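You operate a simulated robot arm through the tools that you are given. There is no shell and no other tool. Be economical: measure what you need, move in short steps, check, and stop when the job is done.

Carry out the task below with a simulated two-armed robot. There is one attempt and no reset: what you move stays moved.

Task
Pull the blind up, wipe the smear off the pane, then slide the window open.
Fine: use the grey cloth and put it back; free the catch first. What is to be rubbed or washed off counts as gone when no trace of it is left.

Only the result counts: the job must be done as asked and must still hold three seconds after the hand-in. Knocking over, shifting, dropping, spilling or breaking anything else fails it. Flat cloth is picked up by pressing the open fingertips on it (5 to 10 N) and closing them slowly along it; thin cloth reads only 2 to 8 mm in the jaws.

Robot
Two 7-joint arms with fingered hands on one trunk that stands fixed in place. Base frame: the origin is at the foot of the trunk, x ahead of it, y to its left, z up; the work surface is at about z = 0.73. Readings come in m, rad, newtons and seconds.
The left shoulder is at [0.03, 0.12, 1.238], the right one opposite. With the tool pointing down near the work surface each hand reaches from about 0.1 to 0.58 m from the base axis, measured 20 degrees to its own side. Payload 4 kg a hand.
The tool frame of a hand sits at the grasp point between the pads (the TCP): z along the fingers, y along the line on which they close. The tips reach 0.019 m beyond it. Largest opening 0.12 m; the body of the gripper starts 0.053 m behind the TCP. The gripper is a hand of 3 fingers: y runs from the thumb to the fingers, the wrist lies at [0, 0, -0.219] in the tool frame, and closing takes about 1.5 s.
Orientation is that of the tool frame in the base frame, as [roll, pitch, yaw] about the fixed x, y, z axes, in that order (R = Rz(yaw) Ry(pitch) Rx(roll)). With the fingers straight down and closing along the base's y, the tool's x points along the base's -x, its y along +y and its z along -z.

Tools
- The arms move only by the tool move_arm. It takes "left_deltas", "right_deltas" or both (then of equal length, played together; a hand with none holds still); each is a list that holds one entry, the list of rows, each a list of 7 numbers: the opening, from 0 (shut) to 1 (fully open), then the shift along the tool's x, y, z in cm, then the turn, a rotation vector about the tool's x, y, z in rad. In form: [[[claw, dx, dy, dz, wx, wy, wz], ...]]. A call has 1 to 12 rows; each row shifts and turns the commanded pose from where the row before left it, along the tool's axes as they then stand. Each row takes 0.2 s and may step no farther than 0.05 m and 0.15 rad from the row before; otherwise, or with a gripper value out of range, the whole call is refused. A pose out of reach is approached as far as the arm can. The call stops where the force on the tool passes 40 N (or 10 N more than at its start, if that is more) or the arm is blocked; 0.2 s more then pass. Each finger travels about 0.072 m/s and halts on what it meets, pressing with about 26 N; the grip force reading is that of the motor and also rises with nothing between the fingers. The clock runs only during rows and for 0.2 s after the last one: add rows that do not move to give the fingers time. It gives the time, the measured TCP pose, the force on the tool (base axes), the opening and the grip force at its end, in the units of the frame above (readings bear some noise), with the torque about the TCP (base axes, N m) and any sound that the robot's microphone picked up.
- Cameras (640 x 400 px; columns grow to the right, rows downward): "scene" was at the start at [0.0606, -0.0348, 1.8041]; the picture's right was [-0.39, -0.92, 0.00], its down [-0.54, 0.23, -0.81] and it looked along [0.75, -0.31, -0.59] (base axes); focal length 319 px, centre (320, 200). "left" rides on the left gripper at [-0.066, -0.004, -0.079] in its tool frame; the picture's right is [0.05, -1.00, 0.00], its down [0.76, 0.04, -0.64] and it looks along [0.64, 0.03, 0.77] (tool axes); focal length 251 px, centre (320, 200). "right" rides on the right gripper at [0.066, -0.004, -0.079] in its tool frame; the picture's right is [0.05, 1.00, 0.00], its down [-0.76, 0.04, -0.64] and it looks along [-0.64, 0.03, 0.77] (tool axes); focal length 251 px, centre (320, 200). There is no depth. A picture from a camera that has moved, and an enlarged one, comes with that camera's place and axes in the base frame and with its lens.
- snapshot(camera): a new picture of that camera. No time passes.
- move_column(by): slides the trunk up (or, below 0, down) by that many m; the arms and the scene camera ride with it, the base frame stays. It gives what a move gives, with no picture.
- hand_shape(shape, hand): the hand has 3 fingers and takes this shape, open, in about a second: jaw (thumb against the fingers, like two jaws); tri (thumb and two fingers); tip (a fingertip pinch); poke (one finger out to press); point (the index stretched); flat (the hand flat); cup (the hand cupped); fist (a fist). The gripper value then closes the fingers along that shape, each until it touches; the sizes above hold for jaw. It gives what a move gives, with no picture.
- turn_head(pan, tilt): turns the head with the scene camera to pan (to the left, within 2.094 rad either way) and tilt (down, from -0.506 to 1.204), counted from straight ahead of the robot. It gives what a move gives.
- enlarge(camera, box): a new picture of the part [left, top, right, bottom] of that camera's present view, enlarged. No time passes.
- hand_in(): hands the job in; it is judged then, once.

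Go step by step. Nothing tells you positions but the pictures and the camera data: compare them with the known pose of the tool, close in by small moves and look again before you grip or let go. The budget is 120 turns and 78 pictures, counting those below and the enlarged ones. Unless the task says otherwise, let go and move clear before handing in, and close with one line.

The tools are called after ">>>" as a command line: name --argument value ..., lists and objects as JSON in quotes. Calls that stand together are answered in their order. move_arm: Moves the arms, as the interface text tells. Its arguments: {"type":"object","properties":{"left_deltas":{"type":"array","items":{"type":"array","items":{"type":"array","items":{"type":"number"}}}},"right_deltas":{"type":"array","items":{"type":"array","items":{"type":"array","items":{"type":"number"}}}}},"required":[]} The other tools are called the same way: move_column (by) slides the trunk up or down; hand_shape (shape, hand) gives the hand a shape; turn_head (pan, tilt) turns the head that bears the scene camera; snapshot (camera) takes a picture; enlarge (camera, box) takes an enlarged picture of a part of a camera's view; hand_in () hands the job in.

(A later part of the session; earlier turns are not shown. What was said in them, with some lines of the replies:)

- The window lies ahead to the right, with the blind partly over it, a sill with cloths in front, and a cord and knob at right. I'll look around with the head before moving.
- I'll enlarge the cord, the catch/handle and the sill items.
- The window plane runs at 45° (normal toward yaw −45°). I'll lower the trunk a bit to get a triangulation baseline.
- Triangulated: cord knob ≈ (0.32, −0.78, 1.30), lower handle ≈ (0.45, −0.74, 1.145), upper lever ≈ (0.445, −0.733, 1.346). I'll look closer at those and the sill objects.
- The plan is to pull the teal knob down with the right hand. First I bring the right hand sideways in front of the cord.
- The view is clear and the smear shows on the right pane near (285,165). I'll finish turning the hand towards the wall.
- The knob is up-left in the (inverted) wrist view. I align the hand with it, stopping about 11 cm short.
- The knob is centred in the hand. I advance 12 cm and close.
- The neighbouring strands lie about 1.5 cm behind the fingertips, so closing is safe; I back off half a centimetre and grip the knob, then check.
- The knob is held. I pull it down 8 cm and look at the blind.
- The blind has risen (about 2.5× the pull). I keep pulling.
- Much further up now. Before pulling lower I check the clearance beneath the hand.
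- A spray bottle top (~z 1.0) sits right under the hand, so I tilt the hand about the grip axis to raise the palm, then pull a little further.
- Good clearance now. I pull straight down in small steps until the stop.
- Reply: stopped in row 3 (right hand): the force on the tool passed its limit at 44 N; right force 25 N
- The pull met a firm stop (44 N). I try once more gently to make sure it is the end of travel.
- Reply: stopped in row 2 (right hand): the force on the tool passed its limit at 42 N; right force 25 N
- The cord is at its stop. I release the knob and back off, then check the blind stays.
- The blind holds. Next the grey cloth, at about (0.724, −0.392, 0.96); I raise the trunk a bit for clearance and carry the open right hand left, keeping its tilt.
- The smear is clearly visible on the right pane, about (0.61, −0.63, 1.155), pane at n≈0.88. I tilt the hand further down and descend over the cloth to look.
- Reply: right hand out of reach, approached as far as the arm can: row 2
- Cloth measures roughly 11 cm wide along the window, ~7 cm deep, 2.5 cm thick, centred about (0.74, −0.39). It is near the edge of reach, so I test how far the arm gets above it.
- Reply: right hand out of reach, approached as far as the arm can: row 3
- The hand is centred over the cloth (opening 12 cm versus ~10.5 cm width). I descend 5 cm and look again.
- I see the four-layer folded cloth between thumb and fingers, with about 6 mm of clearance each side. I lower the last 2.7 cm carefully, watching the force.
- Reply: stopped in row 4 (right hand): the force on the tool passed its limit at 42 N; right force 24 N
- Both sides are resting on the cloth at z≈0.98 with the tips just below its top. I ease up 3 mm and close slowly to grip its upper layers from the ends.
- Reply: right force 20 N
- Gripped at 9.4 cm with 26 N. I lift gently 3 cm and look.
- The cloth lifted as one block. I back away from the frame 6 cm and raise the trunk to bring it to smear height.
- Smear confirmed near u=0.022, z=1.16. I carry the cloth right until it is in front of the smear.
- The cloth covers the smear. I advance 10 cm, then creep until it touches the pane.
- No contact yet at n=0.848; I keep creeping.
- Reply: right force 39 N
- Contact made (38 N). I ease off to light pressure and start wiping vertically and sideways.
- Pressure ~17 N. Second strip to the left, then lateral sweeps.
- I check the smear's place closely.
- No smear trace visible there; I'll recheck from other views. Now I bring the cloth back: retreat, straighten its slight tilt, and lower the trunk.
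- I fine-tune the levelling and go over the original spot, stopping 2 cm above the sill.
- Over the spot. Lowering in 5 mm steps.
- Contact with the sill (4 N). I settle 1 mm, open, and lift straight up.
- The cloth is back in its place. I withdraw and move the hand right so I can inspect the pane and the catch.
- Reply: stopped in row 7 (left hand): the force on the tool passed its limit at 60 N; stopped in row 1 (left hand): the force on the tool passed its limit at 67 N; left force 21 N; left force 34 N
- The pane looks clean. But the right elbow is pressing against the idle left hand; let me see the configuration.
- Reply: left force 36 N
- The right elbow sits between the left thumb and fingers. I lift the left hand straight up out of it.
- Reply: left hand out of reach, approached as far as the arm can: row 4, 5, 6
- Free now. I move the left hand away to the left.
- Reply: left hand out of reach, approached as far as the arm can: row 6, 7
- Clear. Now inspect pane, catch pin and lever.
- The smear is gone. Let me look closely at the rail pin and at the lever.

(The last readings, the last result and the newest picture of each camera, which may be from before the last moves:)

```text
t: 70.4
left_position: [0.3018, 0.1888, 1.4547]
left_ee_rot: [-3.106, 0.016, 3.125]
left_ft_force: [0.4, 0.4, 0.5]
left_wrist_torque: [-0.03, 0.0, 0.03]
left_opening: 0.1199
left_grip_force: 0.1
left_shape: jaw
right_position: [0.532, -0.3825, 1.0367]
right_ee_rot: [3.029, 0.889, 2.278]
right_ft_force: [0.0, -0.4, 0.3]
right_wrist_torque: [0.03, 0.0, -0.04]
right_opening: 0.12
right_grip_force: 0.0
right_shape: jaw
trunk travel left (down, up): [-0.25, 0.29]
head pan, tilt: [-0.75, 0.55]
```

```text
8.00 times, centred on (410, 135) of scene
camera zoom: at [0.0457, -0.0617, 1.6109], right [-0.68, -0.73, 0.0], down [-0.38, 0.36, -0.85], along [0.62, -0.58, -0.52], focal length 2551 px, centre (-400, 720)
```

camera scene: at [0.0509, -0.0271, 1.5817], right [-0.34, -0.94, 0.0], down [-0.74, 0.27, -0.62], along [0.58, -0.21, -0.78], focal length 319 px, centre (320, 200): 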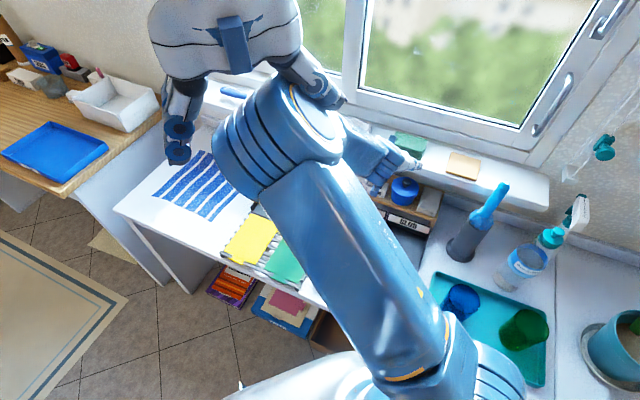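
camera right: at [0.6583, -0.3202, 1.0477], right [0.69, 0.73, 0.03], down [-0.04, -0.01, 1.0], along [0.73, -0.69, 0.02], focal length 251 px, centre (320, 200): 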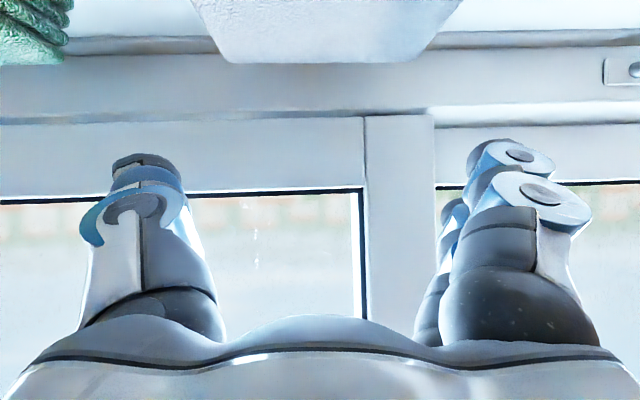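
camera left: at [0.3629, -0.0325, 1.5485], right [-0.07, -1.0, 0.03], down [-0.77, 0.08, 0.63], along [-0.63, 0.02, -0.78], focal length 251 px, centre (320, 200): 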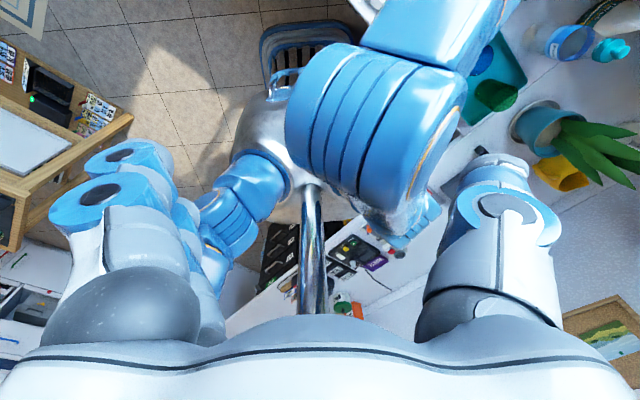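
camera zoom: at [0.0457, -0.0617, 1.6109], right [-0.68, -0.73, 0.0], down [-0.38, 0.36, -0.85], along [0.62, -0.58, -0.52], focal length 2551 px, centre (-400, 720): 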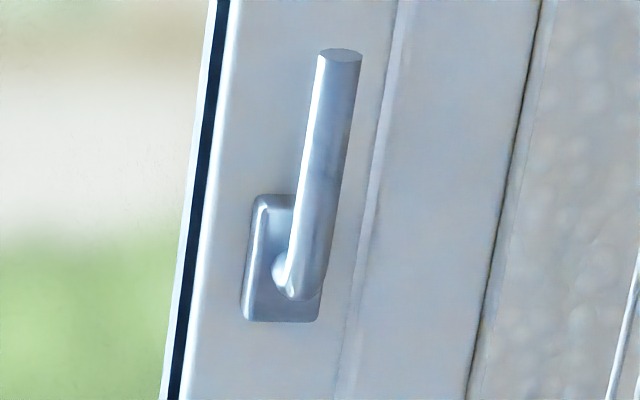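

The rail knob is just a vent slider; the catch is the turn-lever on the right stile (pivot ≈ z 1.32, tip ≈ z 1.39, u 0.20). I raise the trunk and bring the right hand level in front of it.

>>> move_column --by 0.2

>>> move_arm --right_deltas '[[[1, 0, 0, 0, 0, -0.136, 0], [1, 0, 0, 0, 0, -0.136, 0], [1, 0, 0, 0, 0, -0.136, 0], [1, 0, 0, 0, 0, -0.136, 0], [1, 0, 0, 0, 0, -0.136, 0], [1, 0, 0, 0, 0, 0, -0.08], [1, 0, -3.8, 0, 0, 0, 0], [1, 0, -3.8, 0, 0, 0, 0], [1, 0, -3.8, 0, 0, 0, 0], [1, 0, -3.8, 0, 0, 0, 0]]]'

>>> move_arm --right_deltas '[[[1, -3.3, -3.8, 0, 0, 0, 0], [1, -3.3, -3.8, 0, 0, 0, 0], [1, -3.3, -3.8, 0, 0, 0, 0], [1, -3.3, -3.8, 0, 0, 0, 0], [1, 0, 0, 0, 0, 0, 0]]]'

>>> snapshot --camera "right"

```text
t: 72.5
left_position: [0.303, 0.1882, 1.6555]
left_ee_rot: [-3.108, 0.014, 3.124]
left_ft_force: [0.2, -0.6, -0.6]
left_wrist_torque: [-0.01, 0.02, 0.01]
left_opening: 0.12
left_grip_force: 0.1
left_shape: jaw
right_position: [0.5321, -0.3828, 1.237]
right_ee_rot: [3.031, 0.891, 2.278]
right_ft_force: [0.5, 0.0, 0.6]
right_wrist_torque: [0.0, 0.0, 0.01]
right_opening: 0.1201
right_grip_force: 0.0
right_shape: jaw
trunk travel left (down, up): [-0.45, 0.09]
head pan, tilt: [-0.75, 0.55]
```

```text
t: 74.7
left_position: [0.3028, 0.1871, 1.6569]
left_ee_rot: [-3.109, 0.016, 3.125]
left_ft_force: [-0.1, 0.2, 0.0]
left_wrist_torque: [0.03, 0.0, -0.02]
left_opening: 0.1201
left_grip_force: 0.1
left_shape: jaw
right_position: [0.4254, -0.4935, 1.239]
right_ee_rot: [-1.396, 1.562, -2.174]
right_ft_force: [0.1, 0.1, -0.4]
right_wrist_torque: [0.05, 0.0, 0.01]
right_opening: 0.1197
right_grip_force: 0.0
right_shape: jaw
trunk travel left (down, up): [-0.45, 0.09]
head pan, tilt: [-0.75, 0.55]
```

```text
refused: row 1 steps farther than a row can; nothing moved
```

```text
16 pictures are left
camera right: at [0.3669, -0.4399, 1.1726], right [0.7, 0.71, -0.06], down [-0.43, 0.49, 0.76], along [0.57, -0.51, 0.64], focal length 251 px, centre (320, 200)
```

right: 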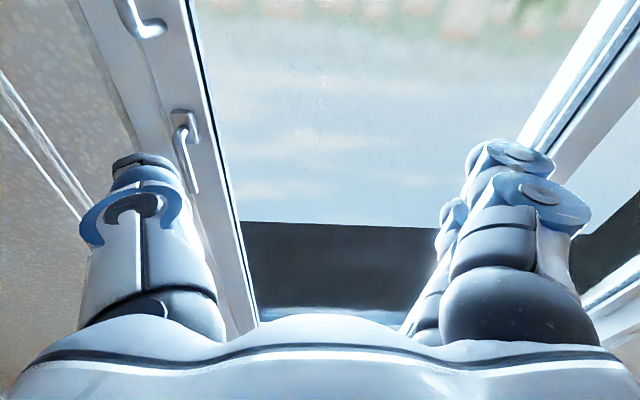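

Lever now triangulated: tip n≈0.83, u≈0.20, z≈1.384; pivot z≈1.305. I move in front of it.

>>> move_arm --right_deltas '[[[1, -2.42, -3.04, 1, 0, 0, 0], [1, -2.42, -3.04, 1, 0, 0, 0], [1, -2.42, -3.04, 1, 0, 0, 0], [1, -2.42, -3.04, 1, 0, 0, 0], [1, -2.42, -3.04, 1, 0, 0, 0], [0.6, 0, 0, 0, 0, 0, 0], [0.5, 0, 0, 0, 0, 0, 0], [0.5, 0, 0, 0, 0, 0, 0]]]'

>>> snapshot --camera "right"

```text
t: 76.5
left_position: [0.3026, 0.189, 1.6564]
left_ee_rot: [-3.105, 0.018, 3.126]
left_ft_force: [0.3, -0.8, 0.1]
left_wrist_torque: [0.0, -0.01, 0.01]
left_opening: 0.1203
left_grip_force: 0.1
left_shape: jaw
right_position: [0.3516, -0.6301, 1.3619]
right_ee_rot: [-1.298, 1.561, -2.076]
right_ft_force: [-1.0, 0.0, -0.8]
right_wrist_torque: [-0.03, -0.03, -0.03]
right_opening: 0.0606
right_grip_force: 0.1
right_shape: jaw
trunk travel left (down, up): [-0.45, 0.09]
head pan, tilt: [-0.75, 0.55]
```

```text
15 pictures are left
camera right: at [0.2942, -0.5773, 1.2972], right [0.7, 0.71, -0.06], down [-0.43, 0.49, 0.76], along [0.57, -0.51, 0.64], focal length 251 px, centre (320, 200)
```

right: 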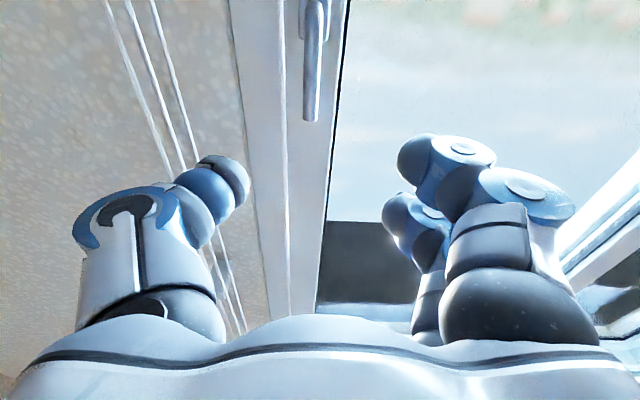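

The lever is centred between thumb and fingers. I advance 12.5 cm and close loosely on it.

>>> move_arm --right_deltas '[[[0.5, 0, 0, 3.2, 0, 0, 0], [0.5, 0, 0, 3.2, 0, 0, 0], [0.5, 0, 0, 3.2, 0, 0, 0], [0.5, 0, 0, 3.0, 0, 0, 0], [0.5, 0, 0, 0, 0, 0, 0], [0.3, 0, 0, 0, 0, 0, 0], [0.1, 0, 0, 0, 0, 0, 0], [0.1, 0, 0, 0, 0, 0, 0], [0.1, 0, 0, 0, 0, 0, 0]]]'

>>> snapshot --camera "right"

```text
t: 78.5
left_position: [0.3018, 0.1879, 1.6549]
left_ee_rot: [-3.107, 0.017, 3.125]
left_ft_force: [0.5, 0.3, -0.2]
left_wrist_torque: [0.02, 0.01, -0.01]
left_opening: 0.12
left_grip_force: 0.0
left_shape: jaw
right_position: [0.4433, -0.7212, 1.3621]
right_ee_rot: [-1.332, 1.558, -2.11]
right_ft_force: [-0.1, -0.3, 0.6]
right_wrist_torque: [-0.02, -0.01, 0.0]
right_opening: 0.0123
right_grip_force: 0.0
right_shape: jaw
trunk travel left (down, up): [-0.45, 0.09]
head pan, tilt: [-0.75, 0.55]
```

```text
14 pictures are left
camera right: at [0.3844, -0.6676, 1.2967], right [0.7, 0.71, -0.06], down [-0.43, 0.49, 0.76], along [0.57, -0.51, 0.64], focal length 251 px, centre (320, 200)
```

right: 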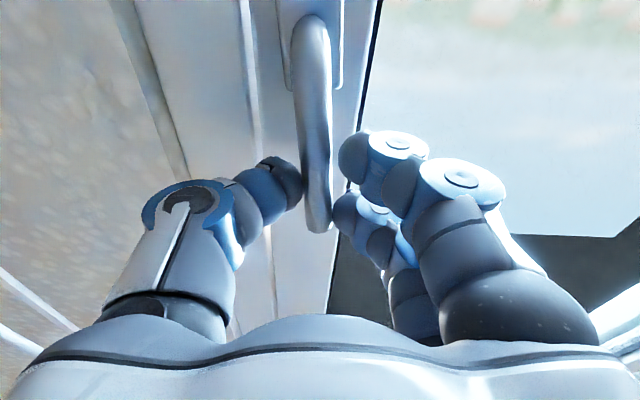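

The lever is captured. I try pushing it left a little and watch the force.

>>> move_arm --right_deltas '[[[0.1, 0.05, 0.75, 0, 0, 0, 0], [0.1, 0.15, 0.75, 0, 0, 0, 0], [0.1, 0.3, 0.75, 0, 0, 0, 0], [0.1, 0, 0, 0, 0, 0, 0]]]'

```text
t: 79.5
left_position: [0.3007, 0.1902, 1.6566]
left_ee_rot: [-3.105, 0.018, 3.123]
left_ft_force: [0.0, -0.3, 0.3]
left_wrist_torque: [-0.02, 0.05, -0.02]
left_opening: 0.1202
left_grip_force: 0.1
left_shape: jaw
right_position: [0.4577, -0.7051, 1.3585]
right_ee_rot: [-1.11, 1.562, -1.89]
right_ft_force: [-5.2, 1.2, 7.0]
right_wrist_torque: [-0.22, 0.1, -0.04]
right_opening: 0.013
right_grip_force: 0.0
right_shape: jaw
trunk travel left (down, up): [-0.45, 0.09]
head pan, tilt: [-0.75, 0.55]
```

It turns left easily. I first align the hand with the lever's angle, then follow the arc rotating the hand along with it.

>>> move_arm --right_deltas '[[[0.1, 0, 0, 0, 0, 0, -0.13], [0.1, 0, 0, 0, 0, 0, -0.13], [0.1, 0, 0, 0, 0, 0, -0.13], [0.1, 0.06, 0.8, 0, 0, 0, -0.146], [0.1, 0.06, 0.8, 0, 0, 0, -0.146], [0.1, 0.06, 0.8, 0, 0, 0, -0.146], [0.1, 0.06, 0.8, 0, 0, 0, -0.146], [0.1, 0, 0, 0, 0, 0, 0]]]'

>>> snapshot --camera "right"

```text
t: 81.3
left_position: [0.3032, 0.1889, 1.6549]
left_ee_rot: [-3.109, 0.015, 3.124]
left_ft_force: [0.0, -0.4, 0.1]
left_wrist_torque: [-0.01, 0.01, 0.02]
left_opening: 0.1199
left_grip_force: 0.0
left_shape: jaw
right_position: [0.4776, -0.6879, 1.3373]
right_ee_rot: [-1.569, 0.584, -2.348]
right_ft_force: [-0.3, -1.0, -0.2]
right_wrist_torque: [-0.02, 0.01, 0.0]
right_opening: 0.0122
right_grip_force: 0.1
right_shape: jaw
trunk travel left (down, up): [-0.45, 0.09]
head pan, tilt: [-0.75, 0.55]
```

```text
13 pictures are left
camera right: at [0.3819, -0.6725, 1.3027], right [0.36, 0.36, -0.86], down [0.0, 0.92, 0.39], along [0.93, -0.14, 0.33], focal length 251 px, centre (320, 200)
```

right: 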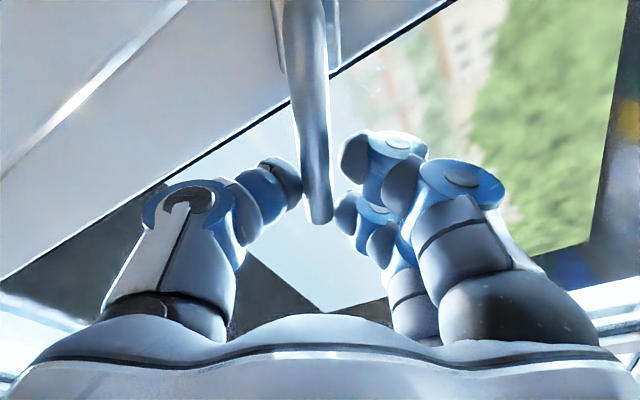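

The lever follows, ~57° so far. Continue to horizontal.

>>> move_arm --right_deltas '[[[0.1, 0.06, 0.8, 0, 0, 0, -0.146], [0.1, 0.06, 0.8, 0, 0, 0, -0.146], [0.1, 0.06, 0.8, 0, 0, 0, -0.146], [0.1, 0.06, 0.8, 0, 0, 0, -0.146], [0.1, 0.0, 0.3, 0, 0, 0, -0.05], [0.1, 0, 0, 0, 0, 0, 0]]]'

>>> snapshot --camera "right"

```text
t: 82.7
left_position: [0.2994, 0.192, 1.655]
left_ee_rot: [-3.103, 0.019, 3.124]
left_ft_force: [-0.1, 0.1, 0.1]
left_wrist_torque: [-0.01, 0.02, -0.02]
left_opening: 0.1202
left_grip_force: 0.0
left_shape: jaw
right_position: [0.4821, -0.6796, 1.3072]
right_ee_rot: [-1.564, -0.049, -2.349]
right_ft_force: [-5.6, 3.8, 16.4]
right_wrist_torque: [-0.12, -0.22, -0.02]
right_opening: 0.014
right_grip_force: 0.0
right_shape: jaw
trunk travel left (down, up): [-0.45, 0.09]
head pan, tilt: [-0.75, 0.55]
```

```text
12 pictures are left
camera right: at [0.3799, -0.6708, 1.3137], right [-0.07, -0.08, -0.99], down [0.08, 0.99, -0.08], along [0.99, -0.08, -0.06], focal length 251 px, centre (320, 200)
```

right: 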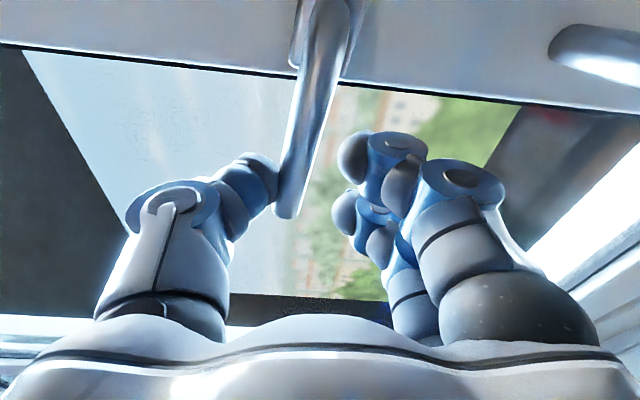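

Thumb pushes with 16 N: seemingly at the stop. I push slightly more to verify.

>>> move_arm --right_deltas '[[[0.1, 0, 0.3, 0, 0, 0, 0], [0.1, 0, 0.3, 0, 0, 0, 0], [0.1, 0, 0, 0, 0, 0, 0]]]'

```text
t: 83.5
left_position: [0.2972, 0.1938, 1.6554]
left_ee_rot: [-3.106, 0.019, 3.125]
left_ft_force: [-0.6, -0.1, -0.5]
left_wrist_torque: [-0.03, 0.04, -0.04]
left_opening: 0.1199
left_grip_force: 0.0
left_shape: jaw
right_position: [0.4801, -0.6798, 1.302]
right_ee_rot: [-1.563, -0.05, -2.351]
right_ft_force: [-6.9, 7.3, 21.5]
right_wrist_torque: [-0.26, -0.27, 0.01]
right_opening: 0.0148
right_grip_force: 0.0
right_shape: jaw
trunk travel left (down, up): [-0.45, 0.09]
head pan, tilt: [-0.75, 0.55]
```

>>> move_arm --right_deltas '[[[0.1, 0, 0.4, 0, 0, 0, 0], [0.1, 0, 0.4, 0, 0, 0, 0], [0.1, 0, 0.4, 0, 0, 0, 0], [0.1, 0, 0, 0, 0, 0, 0]]]'

>>> enlarge --camera "right" --box '[180, 0, 440, 240]'

```text
t: 84.5
left_position: [0.2966, 0.1947, 1.6567]
left_ee_rot: [-3.102, 0.019, 3.124]
left_ft_force: [0.0, 0.3, 0.1]
left_wrist_torque: [0.02, 0.02, 0.01]
left_opening: 0.1197
left_grip_force: 0.1
left_shape: jaw
right_position: [0.4786, -0.6776, 1.2916]
right_ee_rot: [-1.557, -0.049, -2.351]
right_ft_force: [-8.9, 7.8, 29.1]
right_wrist_torque: [-0.37, -0.56, 0.01]
right_opening: 0.0159
right_grip_force: 0.0
right_shape: jaw
trunk travel left (down, up): [-0.45, 0.09]
head pan, tilt: [-0.75, 0.55]
```

```text
1.67 times, centred on (310, 120) of right
camera zoom: at [0.377, -0.6687, 1.2985], right [-0.06, -0.08, -0.99], down [0.08, 0.99, -0.09], along [0.99, -0.08, -0.05], focal length 419 px, centre (337, 333)
```

zoom: 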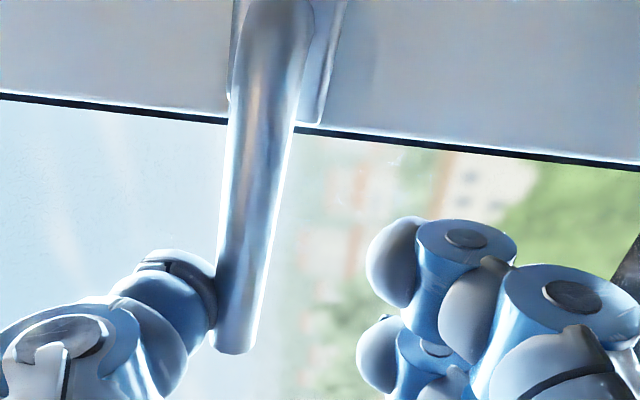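

The lever stands perpendicular to the stile: catch freed. I release it, retreat, and unroll the hand.

>>> move_arm --right_deltas '[[[0.1, 0, -1.6, 0, 0, 0, 0], [0.4, 0, 0, 0, 0, 0, 0], [0.4, 0, 0, 0, 0, 0, 0], [0.4, 0, 0, -4, 0, 0, 0], [0.4, 0, 0, -4, 0, 0, 0], [0.4, 0, 0, -4, 0, 0, 0], [0.4, 0, 0, 0, 0, 0, 0.145], [0.4, 0, 0, 0, 0, 0, 0.145], [0.4, 0, 0, 0, 0, 0, 0.145], [0.4, 0, 0, 0, 0, 0, 0.145], [0.4, 0, 0, 0, 0, 0, 0.145], [0.4, 0, 0, 0, 0, 0, 0.145]]]'

>>> move_arm --right_deltas '[[[0.5, 0, 0, 0, 0, 0, 0.145], [0.5, 0, 0, 0, 0, 0, 0.145], [0.5, 0, 0, 0, 0, 0, 0.145], [0.5, 0, 0, 0, 0, 0, 0.145], [0.5, 0, 0, 0, 0, 0, 0.145], [0.5, 4, -1.7, 0, 0, 0, 0], [0.5, 4, -1.7, 0, 0, 0, 0], [0.5, 4, -1.7, 0, 0, 0, 0], [0.5, 3.2, -1.7, 0, 0, 0, 0], [0.5, 0, 0, 0, 0, 0, 0]]]'

>>> snapshot --camera "right"

>>> enlarge --camera "scene" --box '[260, 60, 460, 260]'

```text
t: 87.1
left_position: [0.3013, 0.1881, 1.6555]
left_ee_rot: [-3.109, 0.017, 3.124]
left_ft_force: [-0.6, -0.2, -0.3]
left_wrist_torque: [0.01, -0.03, 0.01]
left_opening: 0.1199
left_grip_force: 0.1
left_shape: jaw
right_position: [0.3977, -0.5973, 1.2991]
right_ee_rot: [-1.566, 0.823, -2.346]
right_ft_force: [-0.3, 0.4, 0.0]
right_wrist_torque: [0.02, 0.03, 0.0]
right_opening: 0.048
right_grip_force: 0.1
right_shape: jaw
trunk travel left (down, up): [-0.45, 0.09]
head pan, tilt: [-0.75, 0.55]
```

```text
t: 89.3
left_position: [0.3025, 0.1892, 1.6551]
left_ee_rot: [-3.107, 0.015, 3.125]
left_ft_force: [0.7, 0.3, 0.5]
left_wrist_torque: [-0.03, -0.02, 0.0]
left_opening: 0.1202
left_grip_force: 0.2
left_shape: jaw
right_position: [0.3468, -0.6497, 1.152]
right_ee_rot: [-1.439, 1.548, -2.216]
right_ft_force: [-1.0, 0.4, 0.3]
right_wrist_torque: [-0.02, -0.04, -0.04]
right_opening: 0.0599
right_grip_force: 0.0
right_shape: jaw
trunk travel left (down, up): [-0.45, 0.09]
head pan, tilt: [-0.75, 0.55]
```

```text
10 pictures are left
camera right: at [0.288, -0.5971, 1.0858], right [0.7, 0.71, -0.08], down [-0.42, 0.5, 0.76], along [0.58, -0.5, 0.64], focal length 251 px, centre (320, 200)
```

right: 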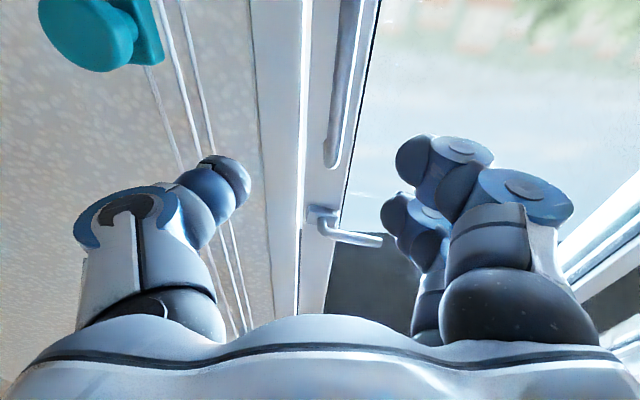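

```text
2.00 times, centred on (360, 160) of scene
camera zoom: at [0.0456, -0.0611, 1.811], right [-0.68, -0.73, 0.0], down [-0.38, 0.36, -0.85], along [0.62, -0.58, -0.52], focal length 638 px, centre (240, 280)
```

zoom: 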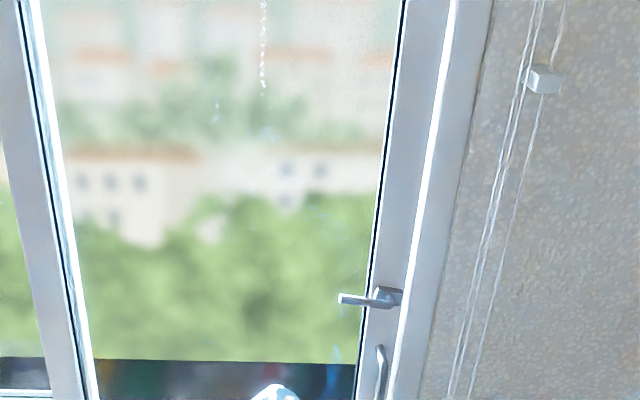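

The catch is free and the sash has already crept a little (a gap shows). Now I take the pull handle (u≈0.193, z≈1.15).

>>> move_arm --right_deltas '[[[0.5, 0, 2.1, 0, 0, 0, 0], [0.5, 0, 0, 3.2, 0, 0, 0], [0.5, 0, 0, 3.2, 0, 0, 0], [0.5, 0, 0, 3.2, 0, 0, 0], [0.5, 0, 0, 2.6, 0, 0, 0], [0.5, 0, 0, 0, 0, 0, 0], [0.3, 0, 0, 0, 0, 0, 0], [0.1, 0, 0, 0, 0, 0, 0], [0.05, 0, 0, 0, 0, 0, 0], [0.05, 0, 0, 0, 0, 0, 0]]]'

>>> snapshot --camera "right"

```text
t: 91.5
left_position: [0.3022, 0.1878, 1.6558]
left_ee_rot: [-3.107, 0.016, 3.123]
left_ft_force: [-0.6, 0.4, 0.6]
left_wrist_torque: [-0.01, 0.02, 0.01]
left_opening: 0.1203
left_grip_force: 0.0
left_shape: jaw
right_position: [0.4452, -0.7191, 1.1497]
right_ee_rot: [-1.478, 1.548, -2.258]
right_ft_force: [-1.7, -2.6, 0.1]
right_wrist_torque: [-0.01, 0.01, 0.01]
right_opening: 0.0064
right_grip_force: 0.0
right_shape: jaw
trunk travel left (down, up): [-0.45, 0.09]
head pan, tilt: [-0.75, 0.55]
```

```text
8 pictures are left
camera right: at [0.3871, -0.6677, 1.0841], right [0.7, 0.71, -0.08], down [-0.42, 0.49, 0.76], along [0.58, -0.5, 0.64], focal length 251 px, centre (320, 200)
```

right: 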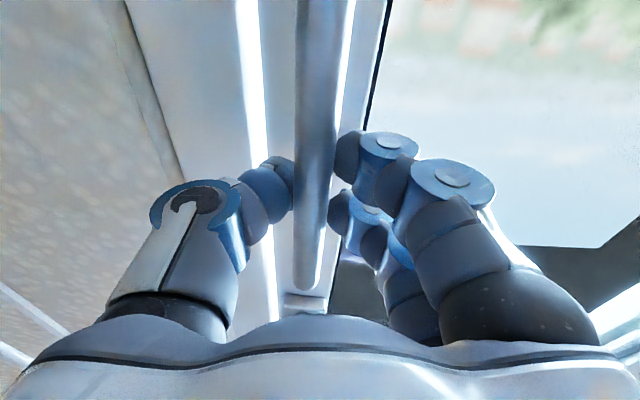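

The handle is between thumb and fingers. I slide left steadily.

>>> move_arm --right_deltas '[[[0.05, -0.03, 1, 0, 0, 0, 0], [0.05, -0.05, 1.8, 0, 0, 0, 0], [0.05, -0.05, 1.8, 0, 0, 0, 0], [0.05, -0.05, 1.8, 0, 0, 0, 0], [0.05, -0.05, 1.8, 0, 0, 0, 0], [0.05, -0.05, 1.8, 0, 0, 0, 0], [0.05, -0.05, 1.8, 0, 0, 0, 0], [0.05, -0.05, 1.8, 0, 0, 0, 0], [0.05, 0, 0, 0, 0, 0, 0]]]'

>>> snapshot --camera "scene"

```text
t: 93.5
left_position: [0.3033, 0.1884, 1.6545]
left_ee_rot: [-3.11, 0.016, 3.124]
left_ft_force: [0.8, 0.0, -0.3]
left_wrist_torque: [0.01, 0.02, -0.01]
left_opening: 0.1198
left_grip_force: 0.0
left_shape: jaw
right_position: [0.5483, -0.622, 1.1477]
right_ee_rot: [-1.483, 1.547, -2.257]
right_ft_force: [0.0, -0.5, 0.2]
right_wrist_torque: [0.03, -0.02, -0.03]
right_opening: 0.0061
right_grip_force: 0.1
right_shape: jaw
trunk travel left (down, up): [-0.45, 0.09]
head pan, tilt: [-0.75, 0.55]
```

```text
7 pictures are left
camera scene: at [0.0459, -0.0624, 1.8109], right [-0.68, -0.73, 0.0], down [-0.38, 0.36, -0.85], along [0.62, -0.58, -0.52], focal length 319 px, centre (320, 200)
```

scene: 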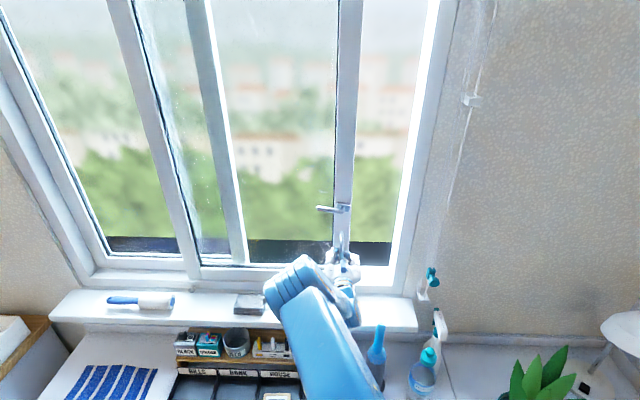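

The sash is sliding well. I continue to the end of travel.

>>> move_arm --right_deltas '[[[0.05, -0.05, 1.8, 0, 0, 0, 0], [0.05, -0.05, 1.8, 0, 0, 0, 0], [0.05, -0.05, 1.8, 0, 0, 0, 0], [0.05, -0.05, 1.8, 0, 0, 0, 0], [0.05, -0.05, 1.8, 0, 0, 0, 0], [0.05, -0.05, 1.8, 0, 0, 0, 0], [0.05, -0.05, 1.8, 0, 0, 0, 0], [0.05, -0.05, 1.8, 0, 0, 0, 0], [0.05, -0.05, 1.8, 0, 0, 0, 0], [0.05, -0.05, 1.8, 0, 0, 0, 0], [0.05, 0, 0, 0, 0, 0, 0]]]'

>>> move_arm --right_deltas '[[[0.05, -0.05, 1.5, 0, 0, 0, 0], [0.05, -0.05, 1.5, 0, 0, 0, 0], [0.05, -0.05, 1.5, 0, 0, 0, 0], [0.05, -0.05, 1.5, 0, 0, 0, 0], [0.05, -0.05, 1.5, 0, 0, 0, 0], [0.05, -0.05, 1.5, 0, 0, 0, 0], [0.05, 0, 0, 0, 0, 0, 0]]]'

>>> snapshot --camera "scene"

```text
t: 95.9
left_position: [0.3022, 0.189, 1.6553]
left_ee_rot: [-3.107, 0.015, 3.126]
left_ft_force: [0.4, -0.5, -0.4]
left_wrist_torque: [-0.03, -0.01, 0.01]
left_opening: 0.1203
left_grip_force: 0.1
left_shape: jaw
right_position: [0.6751, -0.4897, 1.151]
right_ee_rot: [-1.472, 1.549, -2.246]
right_ft_force: [3.0, 2.8, 0.6]
right_wrist_torque: [-0.01, -0.02, 0.0]
right_opening: 0.0063
right_grip_force: 0.1
right_shape: jaw
trunk travel left (down, up): [-0.45, 0.09]
head pan, tilt: [-0.75, 0.55]
```

```text
t: 97.5
left_position: [0.2991, 0.1875, 1.657]
left_ee_rot: [-3.108, 0.018, 3.123]
left_ft_force: [-0.5, 0.2, -0.4]
left_wrist_torque: [0.0, 0.0, 0.01]
left_opening: 0.1201
left_grip_force: 0.0
left_shape: jaw
right_position: [0.7304, -0.4313, 1.1524]
right_ee_rot: [-1.516, 1.55, -2.298]
right_ft_force: [-17.2, -10.9, -3.2]
right_wrist_torque: [0.05, -0.05, -0.12]
right_opening: 0.0077
right_grip_force: 0.0
right_shape: jaw
trunk travel left (down, up): [-0.45, 0.09]
head pan, tilt: [-0.75, 0.55]
```

```text
6 pictures are left
camera scene: at [0.0421, -0.0648, 1.8109], right [-0.68, -0.73, 0.0], down [-0.38, 0.36, -0.85], along [0.62, -0.58, -0.52], focal length 319 px, centre (320, 200)
```

scene: 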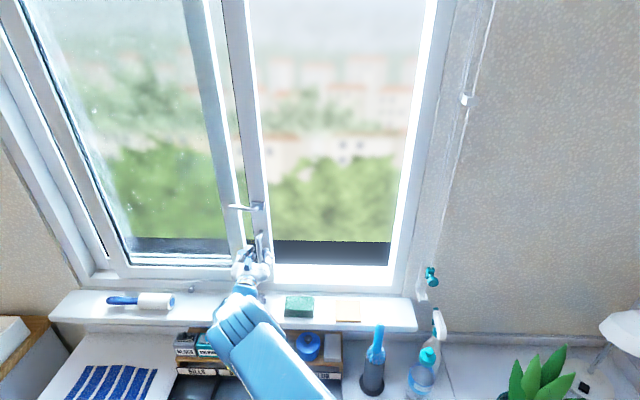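

The sash is at its end stop, window wide open. I open the hand and withdraw.

>>> move_arm --right_deltas '[[[0.3, 0, 0, 0, 0, 0, 0], [0.5, 0, 0, 0, 0, 0, 0], [0.5, 0, 0, 0, 0, 0, 0], [0.5, 0, 0, 0, 0, 0, 0], [0.5, 0, 0, -3, 0, 0, 0], [0.5, 0, 0, -4, 0, 0, 0], [0.5, 0, 0, -4, 0, 0, 0], [0.5, 0, 0, -4, 0, 0, 0], [0.5, 0, 0, 0, 0, 0, 0]]]'

>>> snapshot --camera "scene"

>>> snapshot --camera "right"

```text
t: 99.5
left_position: [0.3033, 0.1866, 1.6557]
left_ee_rot: [-3.108, 0.015, 3.124]
left_ft_force: [0.2, -0.1, 0.2]
left_wrist_torque: [0.01, 0.02, 0.01]
left_opening: 0.1199
left_grip_force: 0.0
left_shape: jaw
right_position: [0.6283, -0.3234, 1.1502]
right_ee_rot: [-1.495, 1.548, -2.275]
right_ft_force: [-0.2, -0.7, 0.0]
right_wrist_torque: [-0.01, 0.01, -0.04]
right_opening: 0.0596
right_grip_force: 0.1
right_shape: jaw
trunk travel left (down, up): [-0.45, 0.09]
head pan, tilt: [-0.75, 0.55]
```

```text
5 pictures are left
camera scene: at [0.0465, -0.0633, 1.8108], right [-0.68, -0.73, 0.0], down [-0.38, 0.36, -0.85], along [0.62, -0.58, -0.52], focal length 319 px, centre (320, 200)
```

scene: 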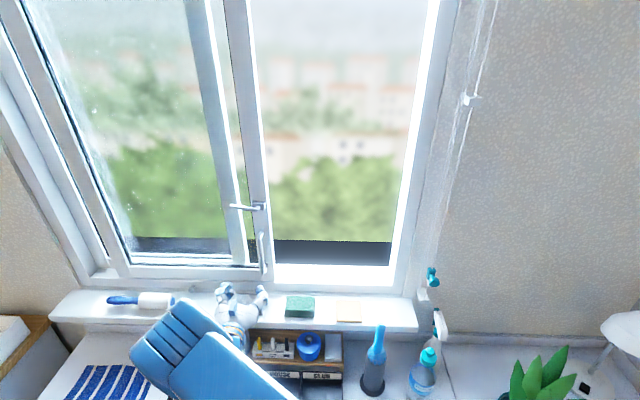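

```text
4 pictures are left
camera right: at [0.5697, -0.2711, 1.0848], right [0.7, 0.71, -0.08], down [-0.42, 0.49, 0.76], along [0.58, -0.5, 0.64], focal length 251 px, centre (320, 200)
```

right: 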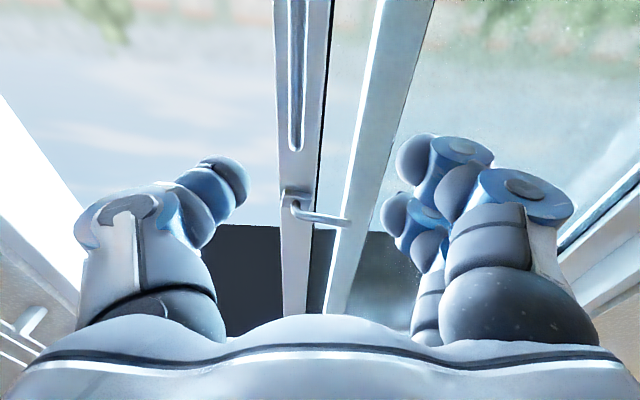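

Last check of the wiped area, the cloth and the blind.

>>> enlarge --camera "scene" --box '[110, 150, 290, 280]'

>>> turn_head --pan -0.75 --tilt 0.15

>>> snapshot --camera "scene"

```text
3.08 times, centred on (200, 215) of scene
camera zoom: at [0.0465, -0.0633, 1.8108], right [-0.68, -0.73, 0.0], down [-0.38, 0.36, -0.85], along [0.62, -0.58, -0.52], focal length 981 px, centre (689, 154)
```

zoom: 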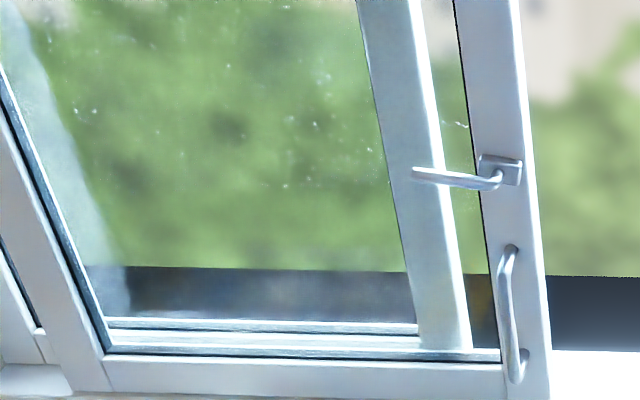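

```text
t: 100.4
left_position: [0.3021, 0.1892, 1.6559]
left_ee_rot: [-3.107, 0.018, 3.124]
left_ft_force: [-0.5, 0.0, -0.2]
left_wrist_torque: [0.0, 0.01, 0.01]
left_opening: 0.1202
left_grip_force: 0.0
left_shape: jaw
right_position: [0.6277, -0.3223, 1.151]
right_ee_rot: [-1.464, 1.547, -2.242]
right_ft_force: [-1.1, 0.3, -0.1]
right_wrist_torque: [-0.03, 0.0, -0.01]
right_opening: 0.0596
right_grip_force: 0.1
right_shape: jaw
trunk travel left (down, up): [-0.45, 0.09]
head pan, tilt: [-0.75, 0.15]
```

```text
2 pictures are left
camera scene: at [0.0476, -0.0639, 1.8478], right [-0.68, -0.73, 0.0], down [-0.11, 0.1, -0.99], along [0.72, -0.67, -0.15], focal length 319 px, centre (320, 200)
```

scene: 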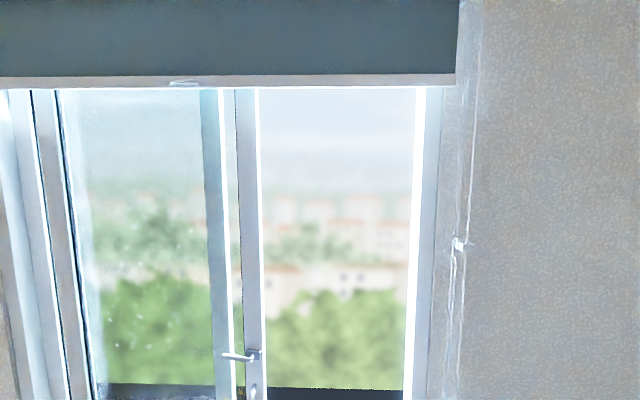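

The blind holds at its upper stop, no trace of the smear is left, the catch is turned free and the sash is fully open. The grey cloth is back on the sill and both hands are clear, so I hand in.

>>> hand_in

```text
The job is handed in.
```

I pulled the blind up to its stop, wiped the smear off with the grey cloth and put the cloth back on the sill. Then I freed the catch and slid the window fully open.
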